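You operate a simulated robot arm through the tools that you are given. There is no shell and no other tool.

The job below is to be done with a simulated robot arm. You get a single attempt, and the scene is never put back.

Task
Free the yellow stop on lane 3 and test it.
Fine: air shut, green bolt out, air open again, then stop switch down, then up. Where these are worked on the way, their far stop is far enough and under half their travel is too little: stop switch.

The check looks at the end state, three seconds after you hand in, the way a careful person would. Anything else that was tipped, shoved, dropped, spilled or broken makes it a failure.

Robot
A 6-joint arm with a fingered hand, fixed in place. Base frame: the origin is on the floor under the middle of its stand, x ahead of it, y to its left, z up; the work surface is at about z = 740. Readings come in mm, degrees, newtons and seconds.
With the tool pointing down near the work surface it reaches from about 140 to 880 mm from the base axis. Its first joint turns from -166.0 to 166.0 degrees. Payload 5 kg.
Tool frame: the origin (TCP) lies between the finger pads and is the grasp point; the fingertips stand 37 mm ahead of it; z points along the fingers, y is the line along which they close. The gripper opens to 124 mm; its body begins 43 mm behind the TCP. The gripper is a hand of 3 fingers: y runs from the thumb to the fingers, the wrist lies at [-21, -125, -215] in the tool frame, and closing takes about 1.5 s.
Orientation is that of the tool frame in the base frame, as a unit quaternion [w, x, y, z]. With the fingers straight down and the wrist toward the robot, the tool's x, y and z point along [0, 1, 0], [1, 0, 0] and [0, 0, -1] of the base frame.

Tools
- The arm moves only by the tool servo_tool. Its argument "targets" is a list of rows, each an object (a shift or turn left out is 0, a gripper value left out holds the last) with "dp": the shift along the tool's x, y, z in mm, a list of three; "angular": the turn, a rotation vector about the tool's x, y, z in degrees, a list of three. In form: [{"dp": [x, y, z], "angular": [ax, ay, az]}, ...]. A call has 1 to 20 rows; each row shifts and turns the commanded pose from where the row before left it, along the tool's axes as they then stand. "jaw" is the gripper command, from -1 (shut) to 1 (fully open), values between in proportion, set as the call begins (left out, the last holds). Rows are played at 5 a second. More than 50 mm and 8.6 degrees between two rows, or a gripper value outside its range, and nothing of the call is played. Where a pose cannot be reached the arm comes as near as it can. A force on the tool above 90 N (or 10 N above the force at the start of the call, whichever is more), or a blocked arm, ends the call early, and 0.2 s more pass. Each finger travels about 72 mm/s and halts on what it meets, pressing with about 25 N; the grip force reading is that of the motor and also rises with nothing between the fingers. The clock runs only during rows and for 0.2 s after the last one: add rows that do not move to give the fingers time. It gives the time, the measured TCP pose, the force on the tool (base axes), the opening and the grip force at its end, in the units of the frame above (readings bear some noise), with the torque about the TCP (base axes, N m) and any sound that the robot's microphone picked up, and new pictures: "show" is both (left out), scene, wrist or none.
- Cameras (640 x 400 px; columns grow to the right, rows downward): "scene" is fixed at [217.7, -651.5, 1345.3]; the picture's right is [0.94, -0.34, 0.00], its down [-0.12, -0.35, -0.93] and it looks along [0.31, 0.88, -0.37] (base axes); focal length 364 px, centre (320, 200). "wrist" rides on the gripper at [73, -104, -154] in the tool frame; the picture's right is [-0.83, 0.26, -0.49], its down [-0.51, -0.72, 0.47] and it looks along [-0.23, 0.64, 0.73] (tool axes); focal length 243 px, centre (320, 200). There is no depth. A picture from a camera that has moved, and an enlarged one, comes with that camera's place and axes in the base frame and with its lens.
- set_grasp(shape): the hand has 3 fingers and takes this shape, open, in about a second: jaw (thumb against the fingers, like two jaws); tri (thumb and two fingers); tip (a fingertip pinch); poke (one finger out to press); point (the index stretched); flat (the hand flat); cup (the hand cupped); fist (a fist). The gripper value then closes the fingers along that shape, each until it touches; the sizes above hold for jaw. It gives what a move gives, with no picture.
- enlarge(camera, box): a new picture of the part [left, top, right, bottom] of that camera's present view, enlarged. It takes no simulated time.
- sign_off(): hands the job in; it is judged then, once.

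Nothing tells you positions but the pictures and the camera data. Unless the task says otherwise, let go and move clear before handing in.

The tools are called after "Call:" as a command line: name --argument value ..., lists and objects as JSON in quotes. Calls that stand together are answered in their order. servo_tool: Moves the arm, as the interface text tells. Its arguments: {"type":"object","properties":{"targets":{"type":"array","items":{"type":"object","properties":{"dp":{"type":"array","items":{"type":"number"}},"angular":{"type":"array","items":{"type":"number"}}}}},"jaw":{"type":"number"},"show":{"type":"string","enum":["both","scene","wrist","none"]}},"required":["targets"]} The other tools are called the same way: set_grasp (shape) gives the hand a shape; enlarge (camera, box) takes an enlarged picture of a part of a camera's view; sign_off () hands the job in.

At the start:

```text
time: 0.0
tool_pos: [355.7, 437.9, 954.0]
orientation: [0.0, 0.707, 0.707, 0.001]
ft_force: [0.1, 0.1, 0.3]
torque: [0.0, -0.01, 0.03]
finger_gap: 123.5
grip_force: 0.0
shape: jaw
```

scene: 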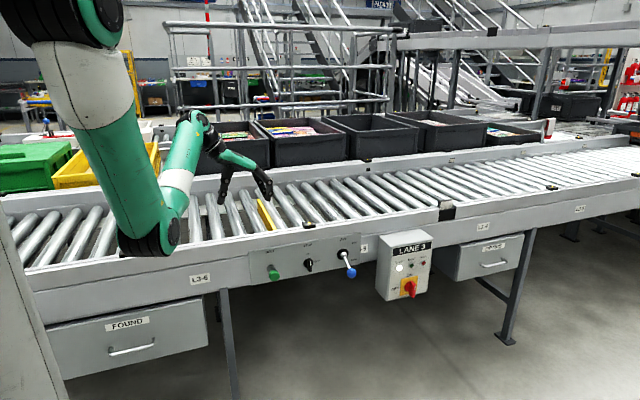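
wrist: 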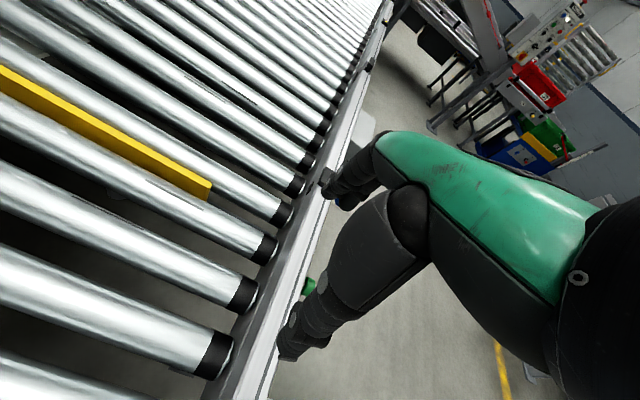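

The scene shows a conveyor with a yellow stop blade between the rollers and a control panel on the near rail: a green knob or bolt, a black switch and a blue-handled lever. I'll enlarge these before moving.

Call:
enlarge --camera "scene" --box '[240, 220, 380, 300]'

Call:
enlarge --camera "scene" --box '[360, 220, 450, 310]'

Call:
enlarge --camera "scene" --box '[180, 110, 380, 250]'

```text
4.57 times, centred on (310, 260) of scene
camera zoom: at [217.7, -651.5, 1345.3], right [0.94, -0.34, 0.0], down [-0.12, -0.35, -0.93], along [0.31, 0.88, -0.37], focal length 1662 px, centre (366, -74)
```

zoom: 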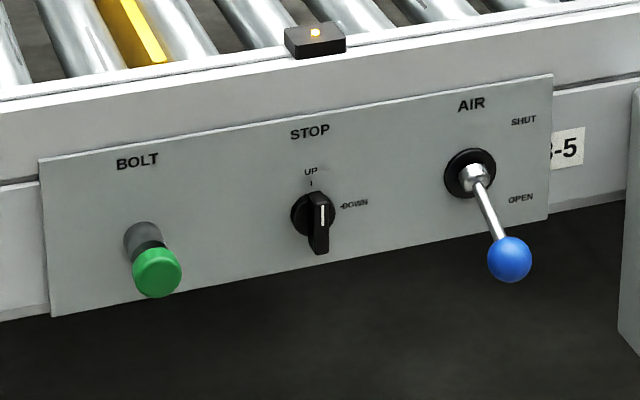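

```text
4.44 times, centred on (405, 265) of scene
camera zoom: at [217.7, -651.5, 1345.3], right [0.94, -0.34, 0.0], down [-0.12, -0.35, -0.93], along [0.31, 0.88, -0.37], focal length 1616 px, centre (-58, -89)
```

zoom: 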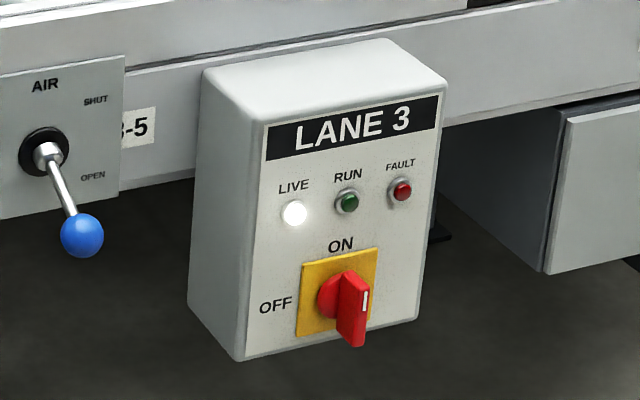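

```text
2.86 times, centred on (280, 180) of scene
camera zoom: at [217.7, -651.5, 1345.3], right [0.94, -0.34, 0.0], down [-0.12, -0.35, -0.93], along [0.31, 0.88, -0.37], focal length 1039 px, centre (434, 257)
```

zoom: 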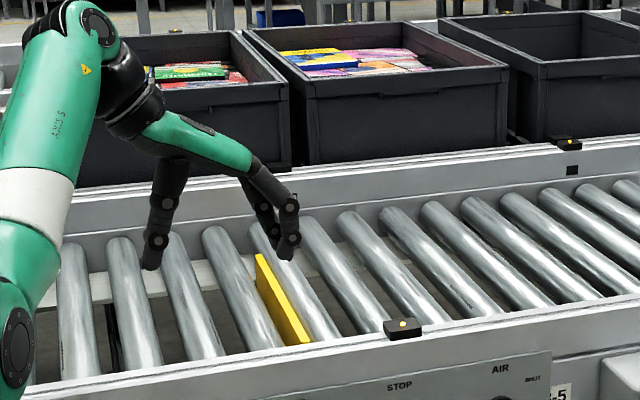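

The yellow stop's near end comes out around (478, 582, 736). The rail's front panel seems to be near y≈385, with the green bolt around (413, 346, 690). I'll zoom in on the wrist view to refine this.

Call:
enlarge --camera "wrist" --box '[260, 140, 420, 320]'

Call:
enlarge --camera "scene" --box '[330, 235, 370, 285]'

Call:
enlarge --camera "scene" --box '[255, 240, 325, 290]'

```text
2.22 times, centred on (340, 230) of wrist
camera zoom: at [253.6, 513.0, 1108.5], right [0.26, -0.83, 0.49], down [-0.72, -0.51, -0.47], along [0.64, -0.23, -0.73], focal length 539 px, centre (276, 133)
```

zoom: 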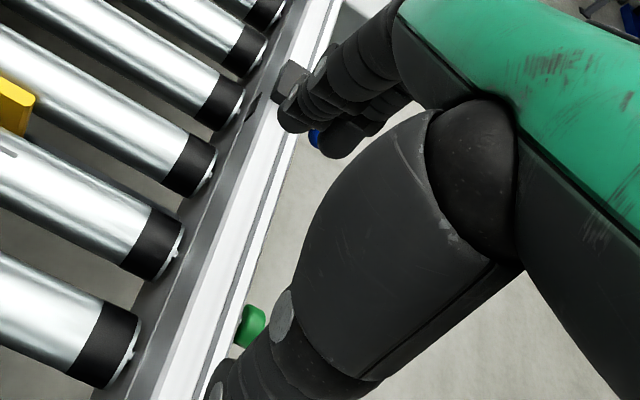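

```text
8.00 times, centred on (350, 260) of scene
camera zoom: at [217.7, -651.5, 1345.3], right [0.94, -0.34, 0.0], down [-0.12, -0.35, -0.93], along [0.31, 0.88, -0.37], focal length 2908 px, centre (80, -280)
```

zoom: 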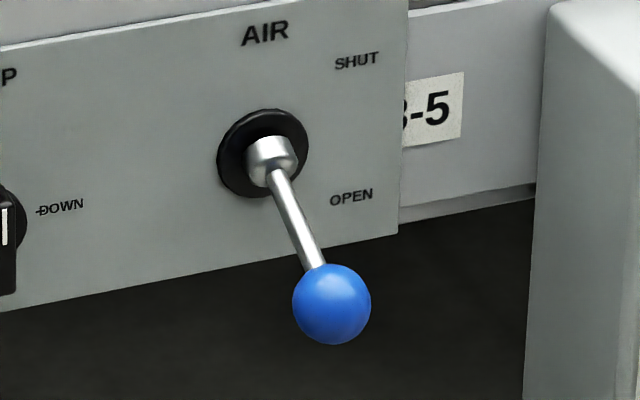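

```text
8.00 times, centred on (290, 265) of scene
camera zoom: at [217.7, -651.5, 1345.3], right [0.94, -0.34, 0.0], down [-0.12, -0.35, -0.93], along [0.31, 0.88, -0.37], focal length 2908 px, centre (560, -320)
```

zoom: 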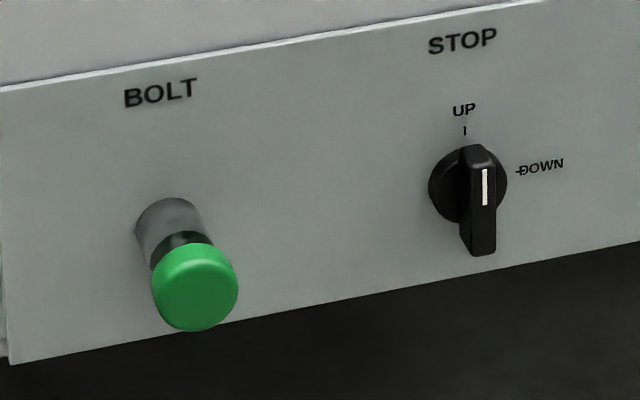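

I want to understand how the arm is laid out before moving it, so I'll enlarge the left side of the scene.

Call:
enlarge --camera "scene" --box '[0, 0, 300, 400]'

Call:
enlarge --camera "wrist" --box '[300, 0, 640, 400]'

```text
1.00 times, centred on (150, 200) of scene (not enlarged: the box is as wide or as high as the picture)
camera zoom: at [217.7, -651.5, 1345.3], right [0.94, -0.34, 0.0], down [-0.12, -0.35, -0.93], along [0.31, 0.88, -0.37], focal length 364 px, centre (490, 200)
```

zoom: 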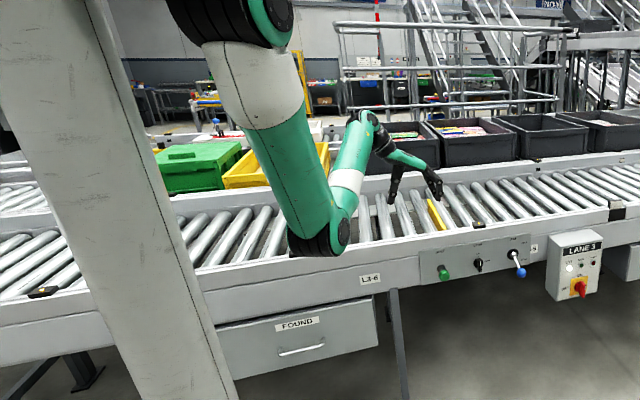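

```text
1.00 times, centred on (470, 200) of wrist (not enlarged: the box is as wide or as high as the picture)
camera zoom: at [253.6, 513.0, 1108.5], right [0.26, -0.83, 0.49], down [-0.72, -0.51, -0.47], along [0.64, -0.23, -0.73], focal length 243 px, centre (170, 200)
```

zoom: 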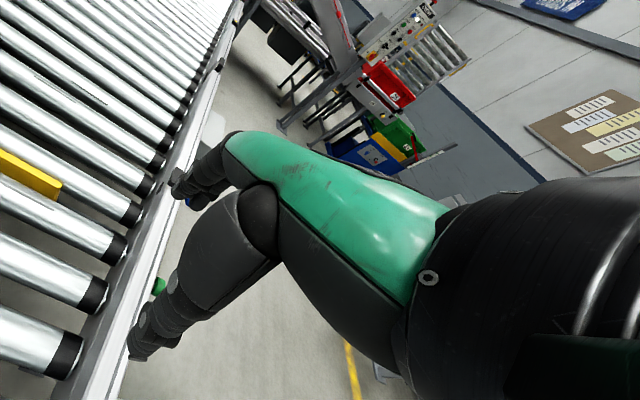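

The arm hangs from a high shoulder on a column. The controls sit on the front panel at about y≈395 and z≈685: bolt at x≈414, stop switch at x≈545, air lever at x≈675. I'll first back the hand out in front of the panel, staying high, to get a close wrist view.

Call:
servo_tool --targets '[{"dp": [-40, 0, 0]}, {"dp": [-40, 0, 0]}, {"dp": [-40, 0, 0]}, {"dp": [-40, 0, 0]}, {"dp": [-40, 0, 0]}]' --show "both"

```text
time: 1.2
tool_pos: [356.4, 238.2, 954.4]
orientation: [0.0, 0.707, 0.707, -0.001]
ft_force: [-0.2, 0.4, -1.0]
torque: [-0.01, -0.02, -0.02]
finger_gap: 123.5
grip_force: 0.1
shape: jaw
camera wrist: at [254.5, 312.5, 1108.7], right [0.26, -0.83, 0.49], down [-0.72, -0.51, -0.47], along [0.64, -0.23, -0.73], focal length 243 px, centre (320, 200)
```

scene: 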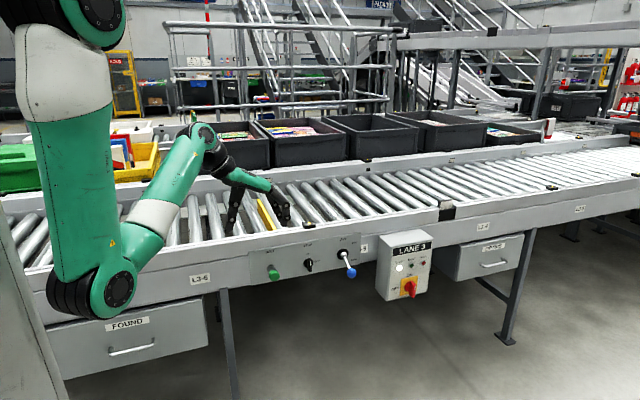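
wrist: 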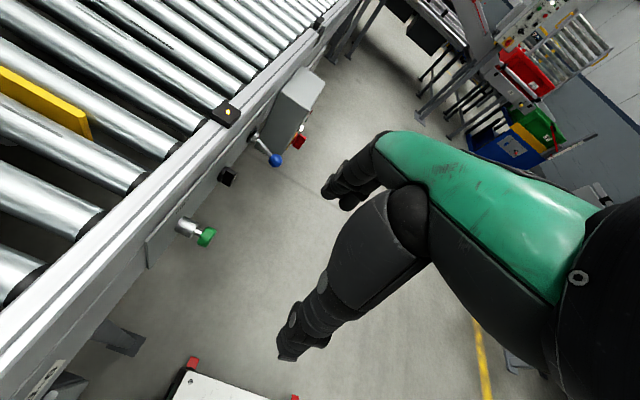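

I can now see all three controls in the wrist view. I'll enlarge them to measure their positions.

Call:
enlarge --camera "wrist" --box '[130, 90, 330, 270]'

Call:
enlarge --camera "wrist" --box '[210, 90, 320, 200]'

Call:
enlarge --camera "wrist" --box '[0, 250, 320, 400]'

```text
2.22 times, centred on (230, 180) of wrist
camera zoom: at [254.5, 312.5, 1108.7], right [0.26, -0.83, 0.49], down [-0.72, -0.51, -0.47], along [0.64, -0.23, -0.73], focal length 539 px, centre (520, 244)
```

zoom: 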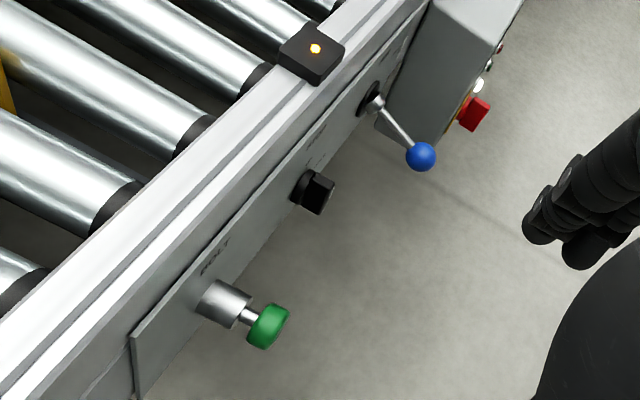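

```text
3.64 times, centred on (265, 145) of wrist
camera zoom: at [254.5, 312.5, 1108.7], right [0.26, -0.83, 0.49], down [-0.72, -0.51, -0.47], along [0.64, -0.23, -0.73], focal length 882 px, centre (520, 400)
```

zoom: 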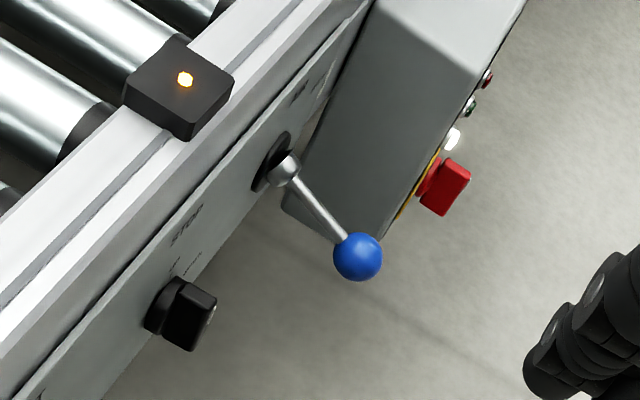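

```text
2.00 times, centred on (160, 325) of wrist
camera zoom: at [254.5, 312.5, 1108.7], right [0.26, -0.83, 0.49], down [-0.72, -0.51, -0.47], along [0.64, -0.23, -0.73], focal length 485 px, centre (640, -50)
```

zoom: 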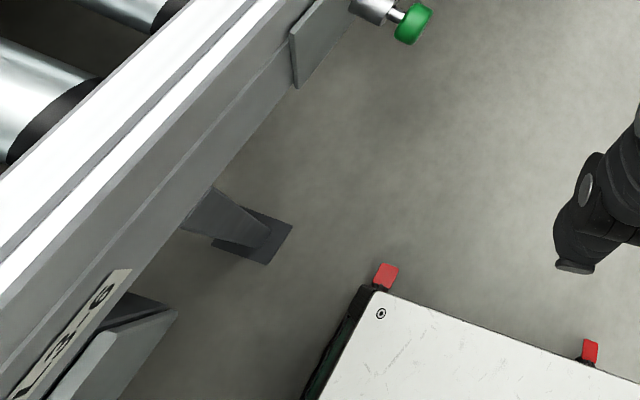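

The lever's hub is at about (678, 384, 692) and the blue ball at about (682, 316, 653). It looks like an up/down toggle, about 30° below horizontal now (OPEN). I'll move out in x while pitching the hand 45° towards the panel, staying well clear of it.

Call:
servo_tool --targets '[{"dp": [0, 35, 0], "angular": [0, 7.5, 0]}, {"dp": [0, 35, 0], "angular": [0, 7.5, 0]}, {"dp": [0, 35, 0], "angular": [0, 7.5, 0]}, {"dp": [0, 35, 0], "angular": [0, 7.5, 0]}, {"dp": [0, 35, 0], "angular": [0, 7.5, 0]}, {"dp": [0, 35, 0], "angular": [0, 7.5, 0]}]' --show "both"

```text
time: 2.6
tool_pos: [567.5, 239.3, 955.2]
orientation: [-0.272, 0.653, 0.653, 0.271]
ft_force: [-0.8, 0.6, 0.7]
torque: [0.01, -0.02, -0.03]
finger_gap: 123.9
grip_force: 0.2
shape: jaw
camera wrist: at [463.9, 182.9, 1115.6], right [0.26, -0.93, -0.24], down [-0.72, -0.02, -0.69], along [0.64, 0.35, -0.68], focal length 243 px, centre (320, 200)
```

scene: 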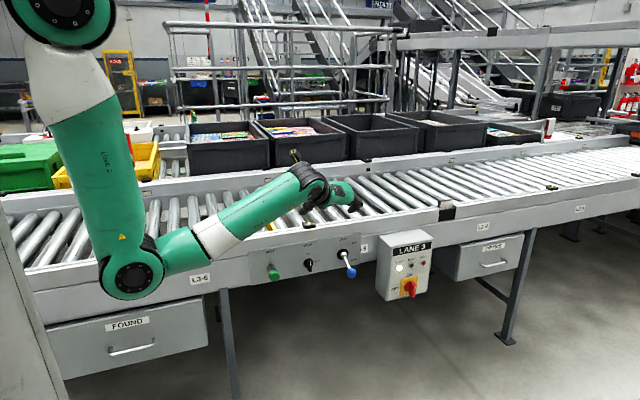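
wrist: 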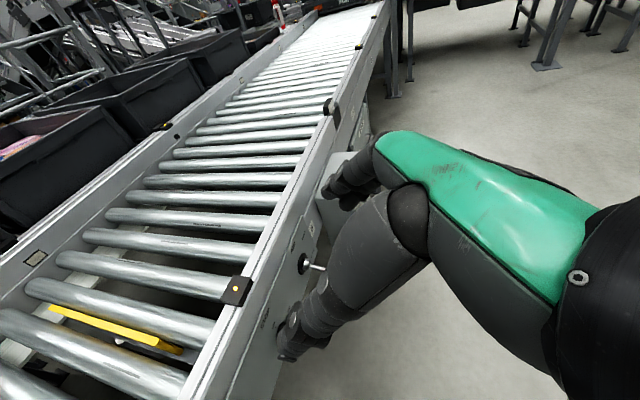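

The pitch worked and the wrist camera matches its model. The grasp point should always appear at about pixel (335, 243) in the wrist image. Next I'll part-close the hand and descend in front of the lever, still backed off.

Call:
servo_tool --targets '[{"dp": [-20, 12, 20]}, {"dp": [-20, 12, 20]}, {"dp": [-20, 12, 20]}, {"dp": [-20, 12, 20]}, {"dp": [-20, 12, 20]}, {"dp": [0, 0, 0]}]' --jaw 0.1 --show "both"

```text
time: 4.0
tool_pos: [626.5, 238.0, 812.9]
orientation: [-0.271, 0.653, 0.653, 0.271]
ft_force: [0.9, -0.7, -1.1]
torque: [0.04, 0.0, -0.01]
finger_gap: 68.9
grip_force: 0.0
shape: jaw
camera wrist: at [522.8, 183.0, 972.6], right [0.26, -0.94, -0.24], down [-0.72, -0.02, -0.69], along [0.64, 0.35, -0.68], focal length 243 px, centre (320, 200)
```

scene: 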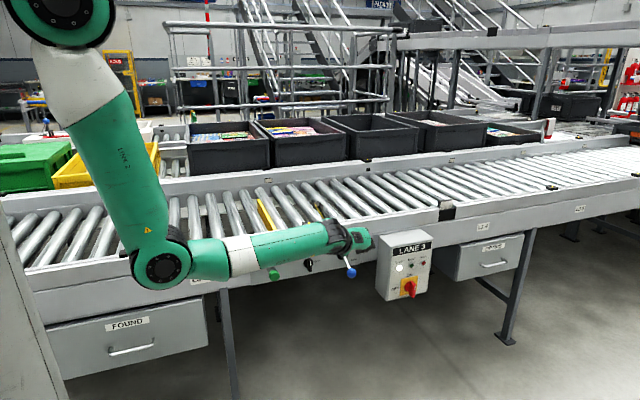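
wrist: 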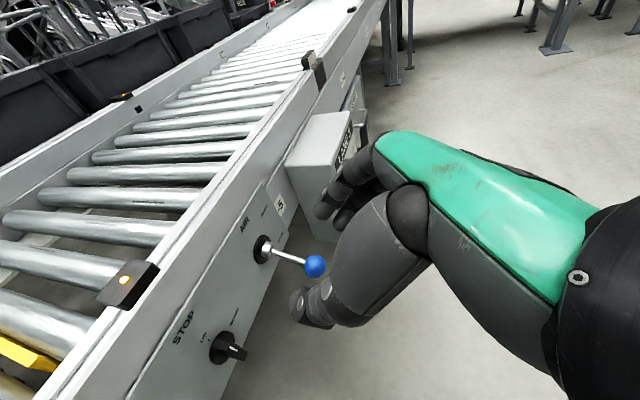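

The ball is at about (677, 311, 667), roughly (-51, +51, +151) from the grasp point in the tool frame. I'll move most of the way, stopping about 60 mm short along the tool axis, then recheck.

Call:
servo_tool --targets '[{"dp": [-13, 13, 15]}, {"dp": [-13, 13, 15]}, {"dp": [-13, 13, 20]}, {"dp": [-12, 12, 20]}, {"dp": [0, 0, 20]}, {"dp": [0, 0, 0]}]' --show "both"

```text
time: 5.4
tool_pos: [677.4, 265.4, 713.3]
orientation: [-0.271, 0.654, 0.653, 0.271]
ft_force: [-0.5, -0.4, 1.2]
torque: [-0.02, -0.01, -0.01]
finger_gap: 68.8
grip_force: 0.0
shape: jaw
camera wrist: at [574.6, 210.3, 873.5], right [0.26, -0.94, -0.24], down [-0.72, -0.02, -0.69], along [0.64, 0.35, -0.68], focal length 243 px, centre (320, 200)
```

scene: 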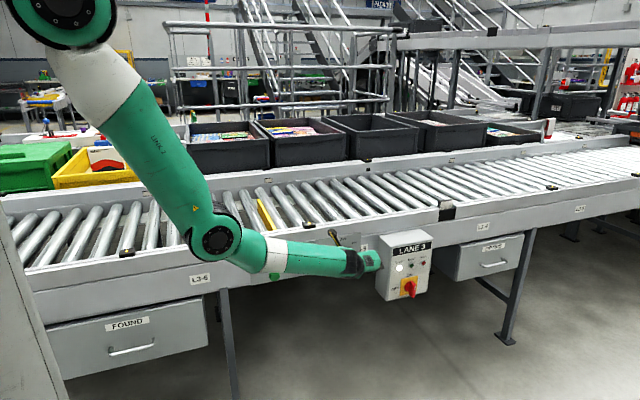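
wrist: 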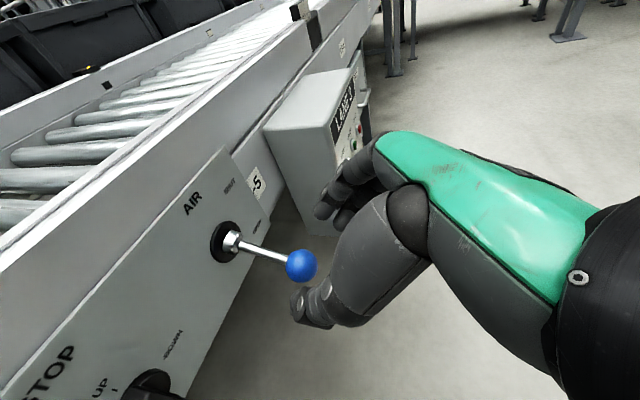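

The ball sits almost exactly on the approach axis, at about (1, -2, 62) in the tool frame. I'll advance so it lies between the finger pads, then look before closing.

Call:
servo_tool --targets '[{"dp": [0, -1, 15]}, {"dp": [1, -1, 15]}, {"dp": [0, 0, 15]}, {"dp": [0, 0, 13]}, {"dp": [0, 0, 0]}]' --show "both"

```text
time: 6.6
tool_pos: [675.8, 306.9, 673.6]
orientation: [-0.271, 0.653, 0.653, 0.27]
ft_force: [0.0, 0.6, 0.0]
torque: [0.0, 0.01, 0.0]
finger_gap: 68.5
grip_force: 0.2
shape: jaw
camera wrist: at [572.8, 251.8, 833.1], right [0.26, -0.94, -0.24], down [-0.72, -0.03, -0.69], along [0.64, 0.35, -0.68], focal length 243 px, centre (320, 200)
```

scene: 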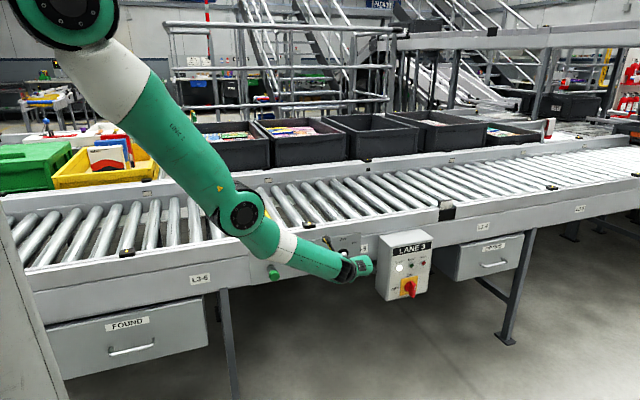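
wrist: 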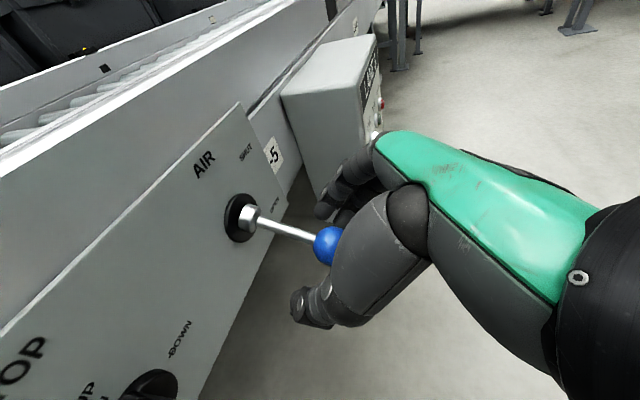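

The ball is between the pads, seen at (328, 245). Closing now.

Call:
servo_tool --targets '[{"dp": [0, 0, 0]}, {"dp": [0, 0, 0]}, {"dp": [0, 0, 0]}, {"dp": [0, 0, 0]}, {"dp": [0, 0, 0]}, {"dp": [0, 0, 0]}]' --jaw -1 --show "wrist"

Call:
enlarge --camera "wrist" --box '[240, 160, 420, 330]'

```text
time: 8.0
tool_pos: [676.2, 307.1, 674.0]
orientation: [-0.27, 0.653, 0.653, 0.271]
ft_force: [-3.0, 6.8, -1.3]
torque: [0.07, 0.02, 0.06]
finger_gap: 18.1
grip_force: 25.5
shape: jaw
camera wrist: at [572.6, 251.8, 833.1], right [0.26, -0.94, -0.24], down [-0.72, -0.03, -0.69], along [0.64, 0.35, -0.68], focal length 243 px, centre (320, 200)
```

wrist: 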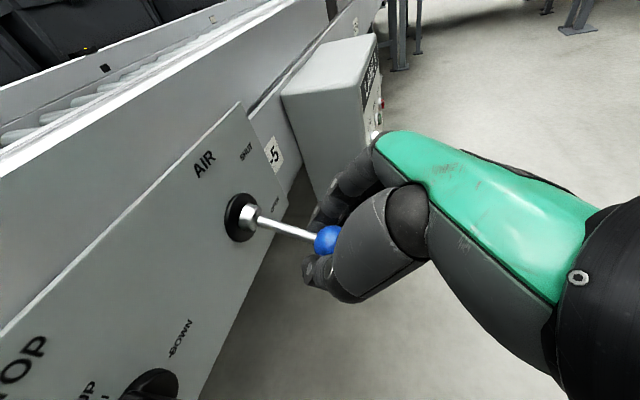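

```text
2.35 times, centred on (330, 245) of wrist
camera zoom: at [572.6, 251.8, 833.1], right [0.26, -0.94, -0.24], down [-0.72, -0.03, -0.69], along [0.64, 0.35, -0.68], focal length 571 px, centre (296, 94)
```

zoom: 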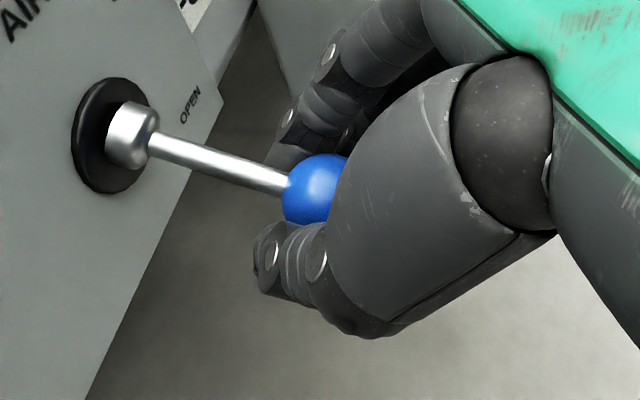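

The ball is held (18 mm gap, 25 N). The hub is at about (677, 390, 697), with the lever about 20–25° below horizontal. I'll carry the ball up along its arc, first to about horizontal, and watch the forces.

Call:
servo_tool --targets '[{"dp": [3.3, 0, -5.8]}, {"dp": [3.3, 0, -5.7]}, {"dp": [4.2, 0, -5]}, {"dp": [4.2, 0, -5]}, {"dp": [0, 0, 0]}]' --show "both"

```text
time: 9.2
tool_pos: [676.1, 302.4, 698.7]
orientation: [-0.271, 0.653, 0.653, 0.271]
ft_force: [-8.8, 4.4, -2.6]
torque: [-0.04, 0.12, 0.07]
finger_gap: 17.9
grip_force: 24.9
shape: jaw
camera wrist: at [572.6, 247.7, 859.1], right [0.26, -0.94, -0.24], down [-0.72, -0.03, -0.69], along [0.64, 0.35, -0.68], focal length 243 px, centre (320, 200)
```

scene: 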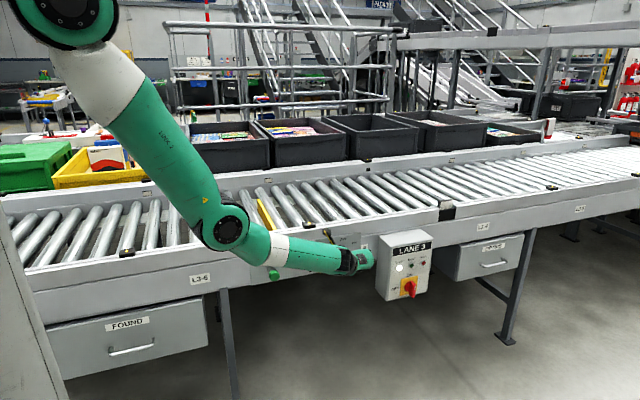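
wrist: 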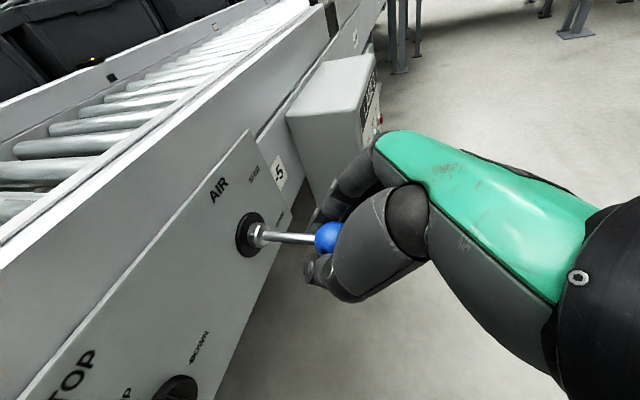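

The lever follows smoothly and is now about horizontal, with low forces. I'll continue up towards SHUT.

Call:
servo_tool --targets '[{"dp": [5, 0, -4.3]}, {"dp": [5, 0, -4.2]}, {"dp": [5.7, 0, -3.3]}, {"dp": [5.8, 0, -3.3]}, {"dp": [0, 0, 0]}]' --show "both"

```text
time: 10.4
tool_pos: [675.3, 308.1, 723.3]
orientation: [-0.272, 0.654, 0.653, 0.27]
ft_force: [-5.1, 12.1, -8.7]
torque: [-0.25, 0.07, 0.0]
finger_gap: 17.2
grip_force: 25.0
shape: jaw
camera wrist: at [572.2, 252.8, 884.6], right [0.26, -0.94, -0.24], down [-0.72, -0.03, -0.69], along [0.64, 0.35, -0.68], focal length 243 px, centre (320, 200)
```

scene: 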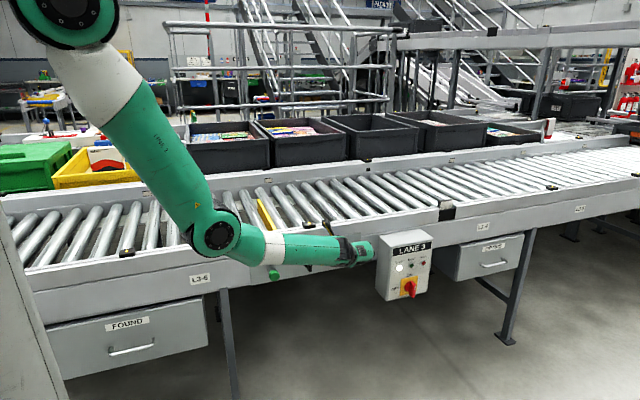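
wrist: 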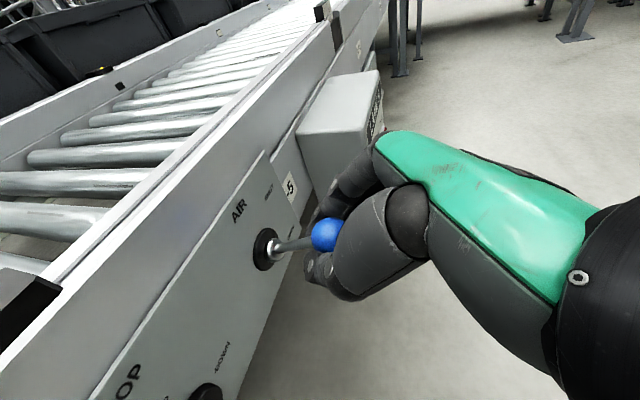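

The lever is about 20° above horizontal and resistance is slightly up. I'll continue along the arc until it meets its stop.

Call:
servo_tool --targets '[{"dp": [6, 0, -2.3]}, {"dp": [6, 0, -2.2]}, {"dp": [0, 0, 0]}]' --show "wrist"

Call:
enlarge --camera "wrist" --box '[220, 160, 400, 310]'

```text
time: 11.2
tool_pos: [673.6, 311.3, 732.4]
orientation: [-0.271, 0.654, 0.654, 0.267]
ft_force: [-1.6, 4.5, -34.9]
torque: [-0.31, -0.07, -0.31]
finger_gap: 15.1
grip_force: 25.1
shape: jaw
camera wrist: at [571.9, 257.3, 893.5], right [0.26, -0.94, -0.24], down [-0.73, -0.03, -0.69], along [0.64, 0.35, -0.69], focal length 243 px, centre (320, 200)
```

wrist: 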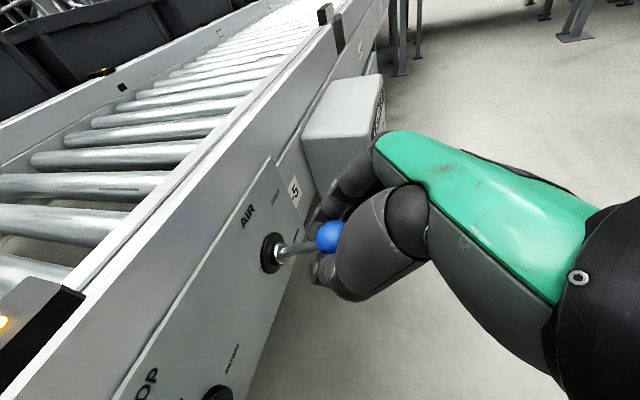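

```text
2.67 times, centred on (310, 235) of wrist
camera zoom: at [571.9, 257.3, 893.5], right [0.26, -0.94, -0.24], down [-0.73, -0.03, -0.69], along [0.64, 0.35, -0.69], focal length 647 px, centre (347, 107)
```

zoom: 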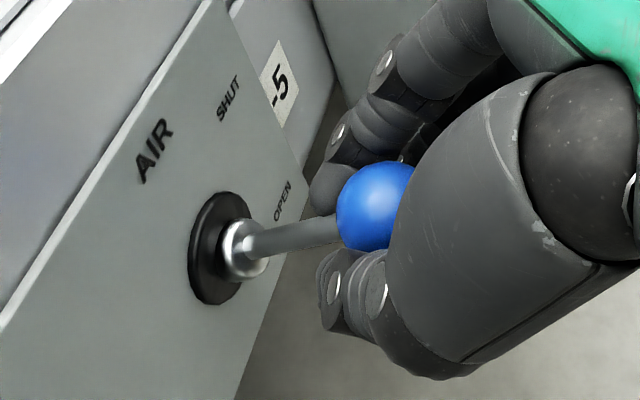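

The lever met its stop: 35 N of reaction at about +28°, next to SHUT. I'll open the hand and back straight off to confirm the lever stays there.

Call:
servo_tool --targets '[{"dp": [0, 0, 0]}, {"dp": [0, 0, 0]}, {"dp": [0, 0, 0]}, {"dp": [0, 0, 0]}]' --jaw 0.1 --show "wrist"

Call:
servo_tool --targets '[{"dp": [0, 0, -15]}, {"dp": [0, 0, -20]}, {"dp": [0, 0, -25]}, {"dp": [0, 0, -25]}, {"dp": [0, 0, 0]}]' --show "both"

Call:
enlarge --camera "scene" --box '[240, 190, 440, 310]'

```text
time: 12.2
tool_pos: [676.3, 312.0, 736.7]
orientation: [-0.27, 0.653, 0.653, 0.27]
ft_force: [-0.6, 0.4, 0.3]
torque: [0.03, 0.02, -0.01]
finger_gap: 67.8
grip_force: 0.1
shape: jaw
camera wrist: at [572.9, 257.4, 897.0], right [0.26, -0.94, -0.24], down [-0.72, -0.02, -0.69], along [0.64, 0.35, -0.68], focal length 243 px, centre (320, 200)
```

wrist: 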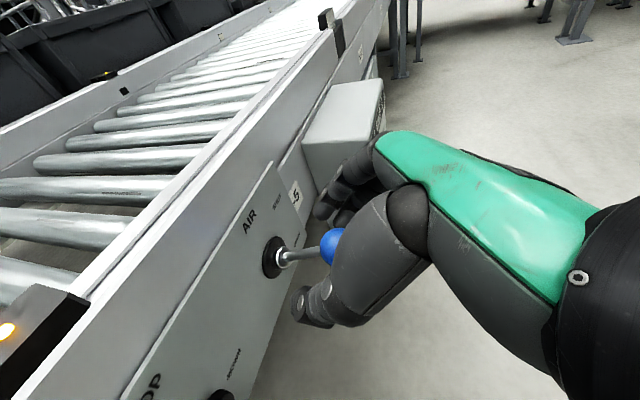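

```text
time: 13.4
tool_pos: [675.4, 253.2, 797.8]
orientation: [-0.27, 0.653, 0.653, 0.271]
ft_force: [-0.4, 0.7, -0.3]
torque: [-0.01, 0.02, -0.02]
finger_gap: 68.0
grip_force: 0.1
shape: jaw
camera wrist: at [572.4, 197.6, 957.6], right [0.26, -0.94, -0.24], down [-0.72, -0.02, -0.69], along [0.64, 0.35, -0.68], focal length 243 px, centre (320, 200)
```

scene: 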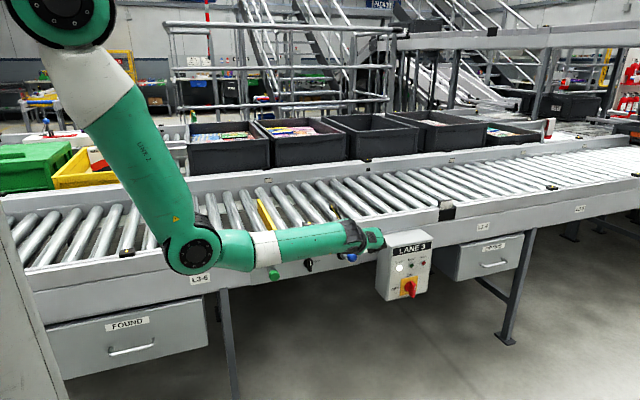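
wrist: 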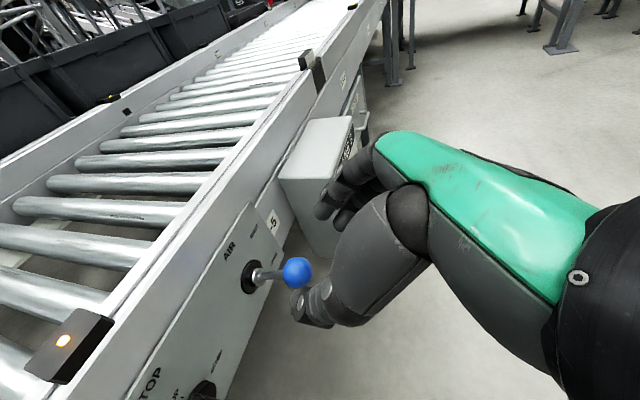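

```text
3.20 times, centred on (340, 250) of scene
camera zoom: at [217.7, -651.5, 1345.3], right [0.94, -0.34, 0.0], down [-0.12, -0.35, -0.93], along [0.31, 0.88, -0.37], focal length 1163 px, centre (256, 40)
```

zoom: 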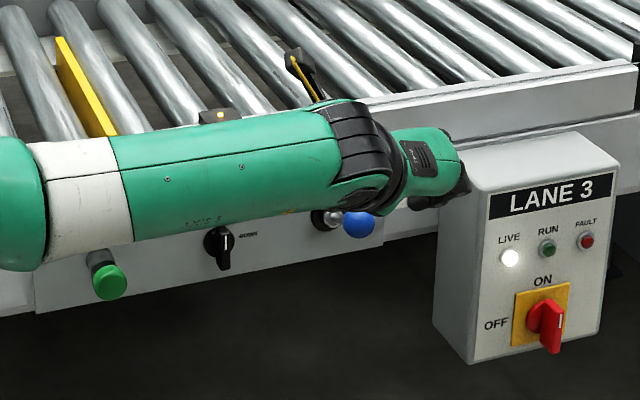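

The lever stays up at SHUT. Next is the green bolt at about (418, 345, 690), so I'll move the hand along -x at a safe standoff and look.

Call:
servo_tool --targets '[{"dp": [0, -32, 0]}, {"dp": [0, -32, 0]}, {"dp": [0, -32, 0]}, {"dp": [0, -32, 0]}, {"dp": [0, -32, 0]}, {"dp": [0, -32, 0]}, {"dp": [0, -32, 0]}, {"dp": [0, -33, 0]}, {"dp": [0, 0, 0]}]' --show "both"

Call:
enlarge --camera "scene" --box '[240, 200, 400, 300]'

```text
time: 15.6
tool_pos: [443.1, 271.8, 814.5]
orientation: [-0.276, 0.631, 0.666, 0.288]
ft_force: [0.6, -0.4, 0.7]
torque: [0.02, -0.04, 0.0]
finger_gap: 68.1
grip_force: 0.1
shape: jaw
stopped in row 9: the arm was blocked; the commanded pose is now the measured one
camera wrist: at [336.2, 207.7, 969.5], right [0.31, -0.92, -0.26], down [-0.7, -0.03, -0.72], along [0.65, 0.4, -0.65], focal length 243 px, centre (320, 200)
```

scene: 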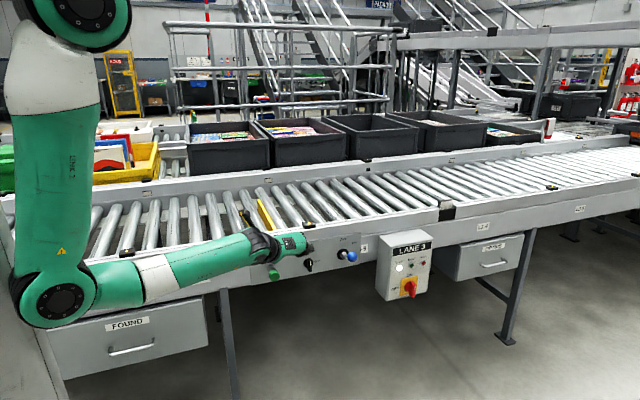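
wrist: 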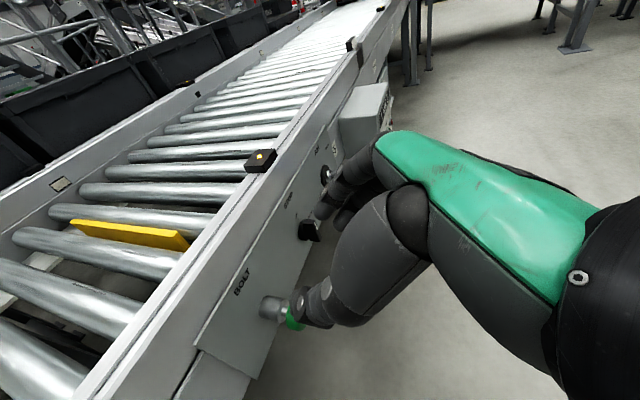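

```text
4.00 times, centred on (320, 250) of scene
camera zoom: at [217.7, -651.5, 1345.3], right [0.94, -0.34, 0.0], down [-0.12, -0.35, -0.93], along [0.31, 0.88, -0.37], focal length 1454 px, centre (320, 0)
```

zoom: 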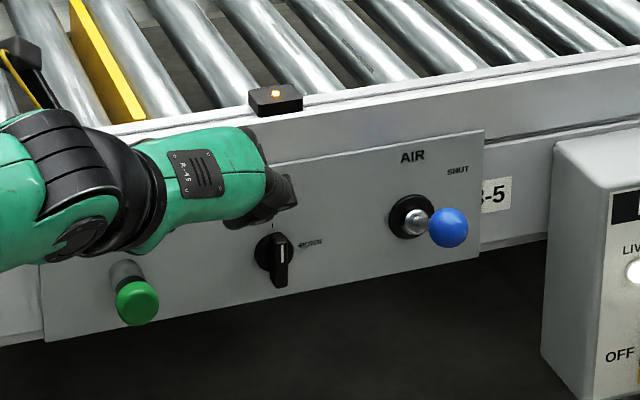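

Air is confirmed at SHUT. The arm folded up at this high standoff, probably with its elbow near the column. At the bolt itself the arm is more extended, so I'll come back in closer to the panel, ease the pitch to about 35° and take out the small tilt picked up.

Call:
servo_tool --targets '[{"dp": [6, -4, 11], "angular": [0, -3, 0.75]}, {"dp": [6, -6, 11], "angular": [0, -3, 0.75]}, {"dp": [5, -6, 11], "angular": [0, -3, 0.75]}, {"dp": [5, -6, 11], "angular": [0, -3, 0.75]}, {"dp": [0, 0, 0]}]' --show "both"

```text
time: 16.8
tool_pos: [415.7, 316.4, 795.4]
orientation: [-0.202, 0.682, 0.67, 0.211]
ft_force: [0.0, -0.4, 0.5]
torque: [-0.03, 0.02, 0.06]
finger_gap: 68.0
grip_force: 0.1
shape: jaw
camera wrist: at [311.2, 294.3, 962.8], right [0.24, -0.97, -0.05], down [-0.72, -0.14, -0.68], along [0.65, 0.2, -0.73], focal length 243 px, centre (320, 200)
```

scene: 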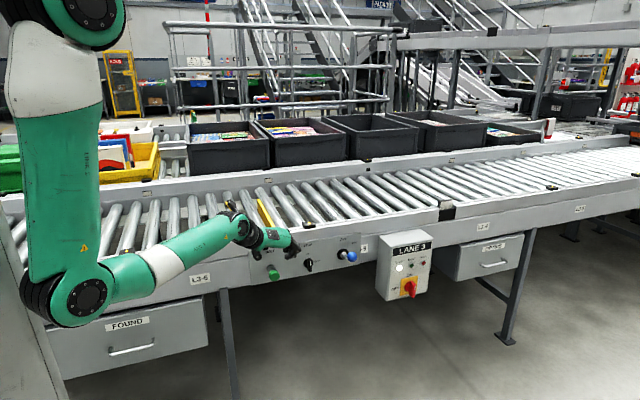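
wrist: 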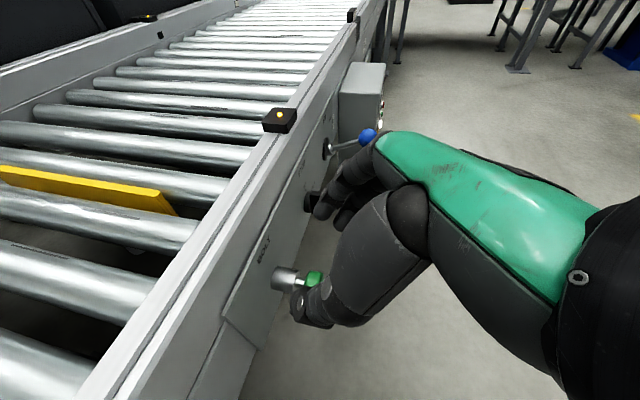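

Call:
enlarge --camera "wrist" --box '[230, 210, 390, 340]'

Call:
enlarge --camera "scene" --box '[220, 200, 360, 300]'

```text
3.08 times, centred on (310, 275) of wrist
camera zoom: at [311.2, 294.3, 962.8], right [0.24, -0.97, -0.05], down [-0.72, -0.14, -0.68], along [0.65, 0.2, -0.73], focal length 746 px, centre (351, -31)
```

zoom: 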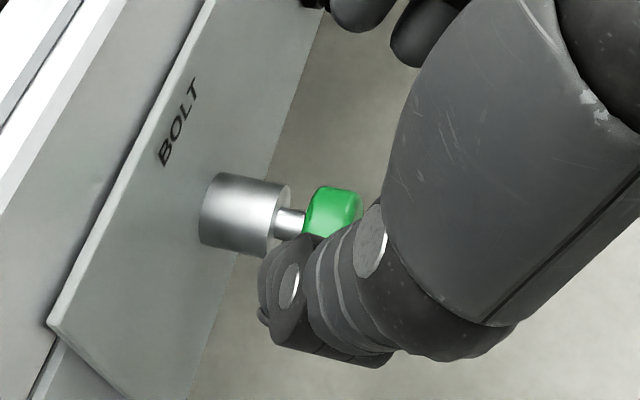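

```text
4.00 times, centred on (290, 250) of scene
camera zoom: at [217.7, -651.5, 1345.3], right [0.94, -0.34, 0.0], down [-0.12, -0.35, -0.93], along [0.31, 0.88, -0.37], focal length 1454 px, centre (440, 0)
```

zoom: 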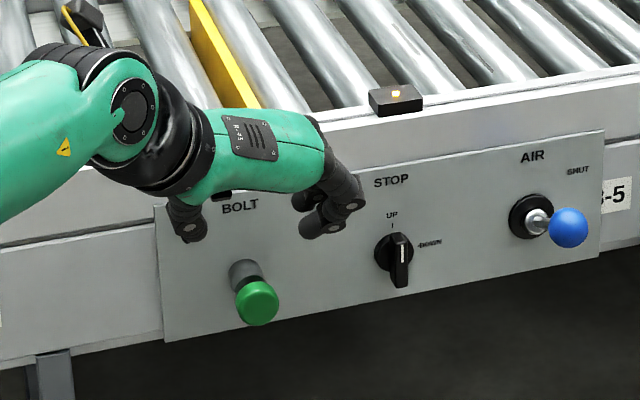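

The knob is at about (417, 341, 695) and sits centred between thumb and fingers as seen from the scene camera. I'll descend most of the way, stopping about 40 mm short.

Call:
servo_tool --targets '[{"dp": [-9, 0, 14]}, {"dp": [-9, 0, 14]}, {"dp": [-9, 0, 14]}, {"dp": [-8, 0, 14]}, {"dp": [0, 0, 0]}]' --show "both"

Call:
enlarge --camera "wrist" --box '[230, 180, 390, 330]'

Call:
enlarge --camera "scene" --box '[220, 200, 360, 300]'

```text
time: 18.0
tool_pos: [417.0, 319.6, 730.0]
orientation: [-0.202, 0.682, 0.67, 0.211]
ft_force: [0.1, 0.1, 0.1]
torque: [-0.02, 0.0, -0.01]
finger_gap: 68.0
grip_force: 0.1
shape: jaw
camera wrist: at [311.6, 296.8, 897.2], right [0.24, -0.97, -0.05], down [-0.72, -0.14, -0.68], along [0.65, 0.21, -0.73], focal length 243 px, centre (320, 200)
```

scene: 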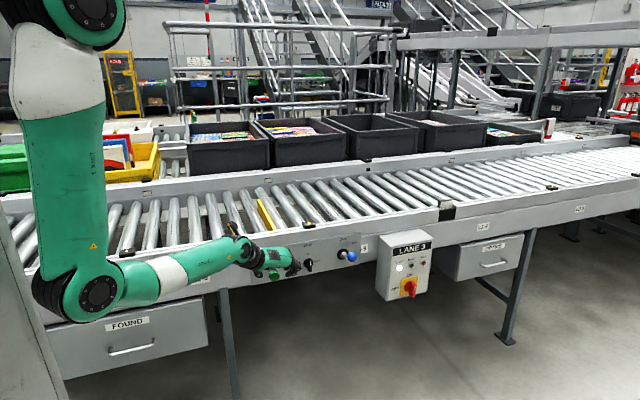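
wrist: 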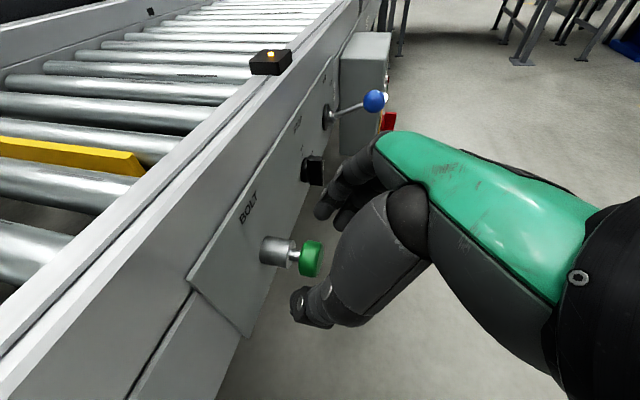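

```text
2.67 times, centred on (310, 255) of wrist
camera zoom: at [311.6, 296.8, 897.2], right [0.24, -0.97, -0.05], down [-0.72, -0.14, -0.68], along [0.65, 0.21, -0.73], focal length 647 px, centre (347, 53)
```

zoom: 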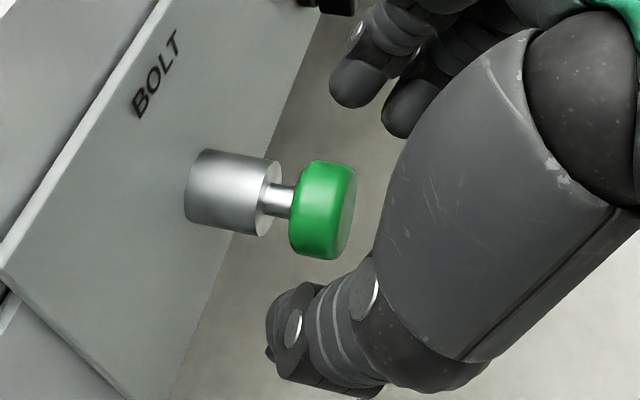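

```text
4.00 times, centred on (290, 250) of scene
camera zoom: at [217.7, -651.5, 1345.3], right [0.94, -0.34, 0.0], down [-0.12, -0.35, -0.93], along [0.31, 0.88, -0.37], focal length 1454 px, centre (440, 0)
```

zoom: 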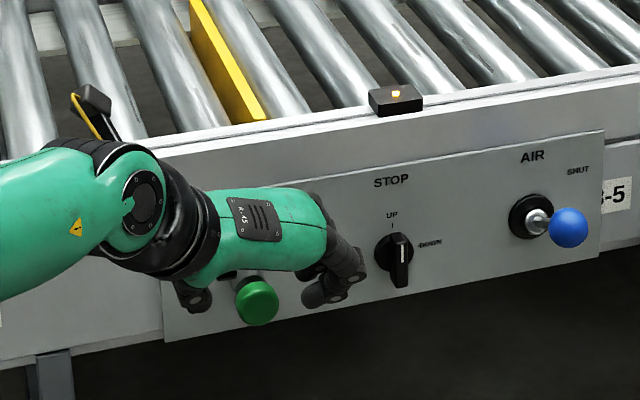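

The view is clear. The knob sits at about (0, -1, 41) in the tool frame, on the approach axis. I'll advance onto it and then close.

Call:
servo_tool --targets '[{"dp": [0, 0, 10]}, {"dp": [0, 0, 10]}, {"dp": [0, 0, 10]}, {"dp": [0, -1, 10]}, {"dp": [0, 0, 0]}]' --show "wrist"

Call:
enlarge --camera "wrist" --box '[240, 170, 400, 320]'

Call:
enlarge --camera "scene" --box '[220, 200, 360, 300]'

```text
time: 19.2
tool_pos: [415.9, 341.0, 696.4]
orientation: [-0.202, 0.682, 0.671, 0.211]
ft_force: [0.0, 1.1, 0.5]
torque: [0.01, -0.02, -0.02]
finger_gap: 67.9
grip_force: 0.1
shape: jaw
camera wrist: at [311.0, 318.6, 863.8], right [0.24, -0.97, -0.05], down [-0.72, -0.14, -0.68], along [0.65, 0.21, -0.73], focal length 243 px, centre (320, 200)
```

wrist: 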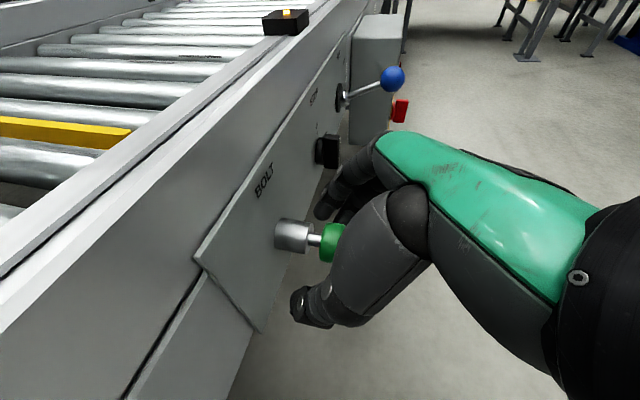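

```text
2.67 times, centred on (320, 245) of wrist
camera zoom: at [311.0, 318.6, 863.8], right [0.24, -0.97, -0.05], down [-0.72, -0.14, -0.68], along [0.65, 0.21, -0.73], focal length 647 px, centre (320, 80)
```

zoom: 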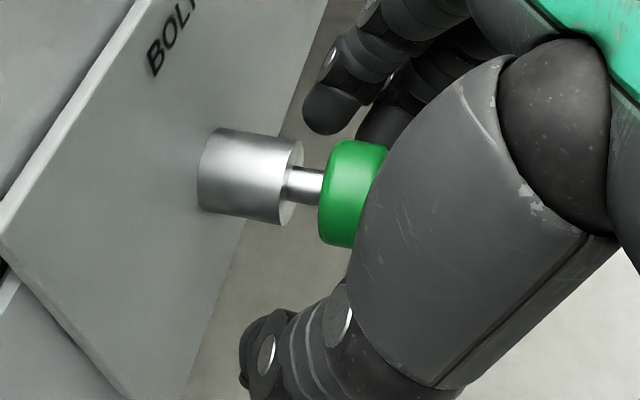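

```text
4.00 times, centred on (290, 250) of scene
camera zoom: at [217.7, -651.5, 1345.3], right [0.94, -0.34, 0.0], down [-0.12, -0.35, -0.93], along [0.31, 0.88, -0.37], focal length 1454 px, centre (440, 0)
```

zoom: 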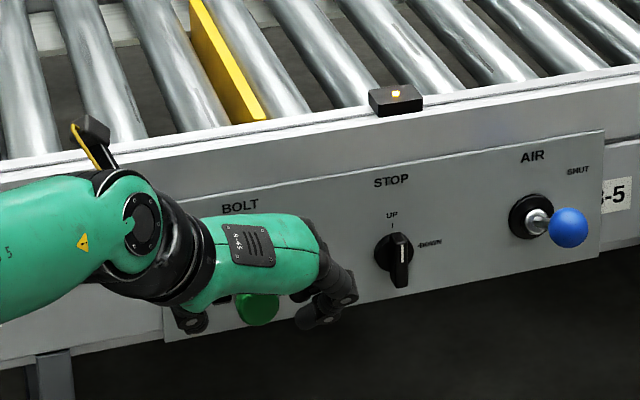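

The knob is at (333, 243), right on the grasp point. Closing on it.

Call:
servo_tool --targets '[{"dp": [0, 0, 0]}, {"dp": [0, 0, 0]}, {"dp": [0, 0, 0]}, {"dp": [0, 0, 0]}, {"dp": [0, 0, 0]}, {"dp": [0, 0, 0]}]' --jaw -1 --show "wrist"

Call:
enlarge --camera "wrist" --box '[240, 170, 400, 320]'

```text
time: 20.6
tool_pos: [414.8, 340.0, 695.3]
orientation: [-0.202, 0.682, 0.671, 0.21]
ft_force: [-5.0, 1.5, -9.0]
torque: [-0.11, 0.03, -0.16]
finger_gap: 15.7
grip_force: 25.2
shape: jaw
camera wrist: at [310.6, 318.3, 863.1], right [0.24, -0.97, -0.05], down [-0.72, -0.14, -0.68], along [0.65, 0.2, -0.73], focal length 243 px, centre (320, 200)
```

wrist: 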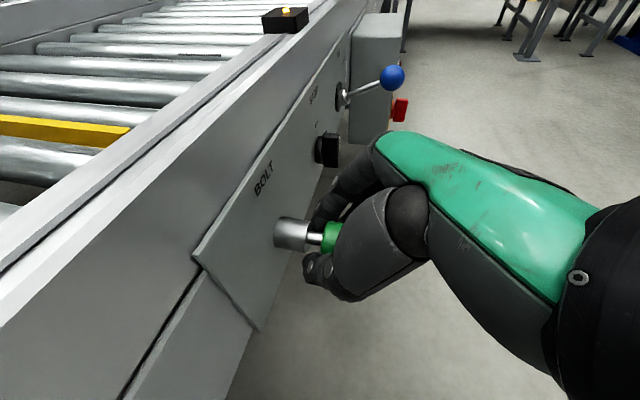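

```text
2.67 times, centred on (320, 245) of wrist
camera zoom: at [310.6, 318.3, 863.1], right [0.24, -0.97, -0.05], down [-0.72, -0.14, -0.68], along [0.65, 0.2, -0.73], focal length 647 px, centre (320, 80)
```

zoom: 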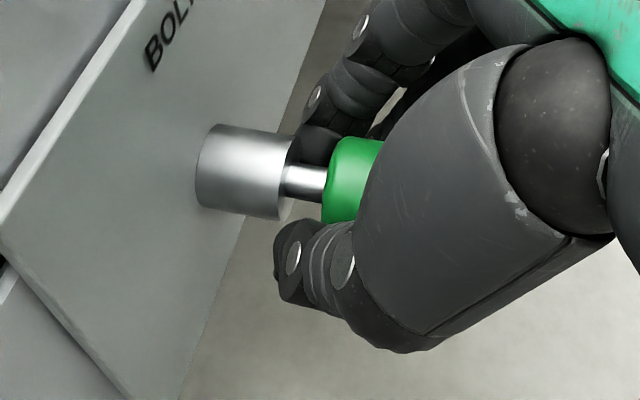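

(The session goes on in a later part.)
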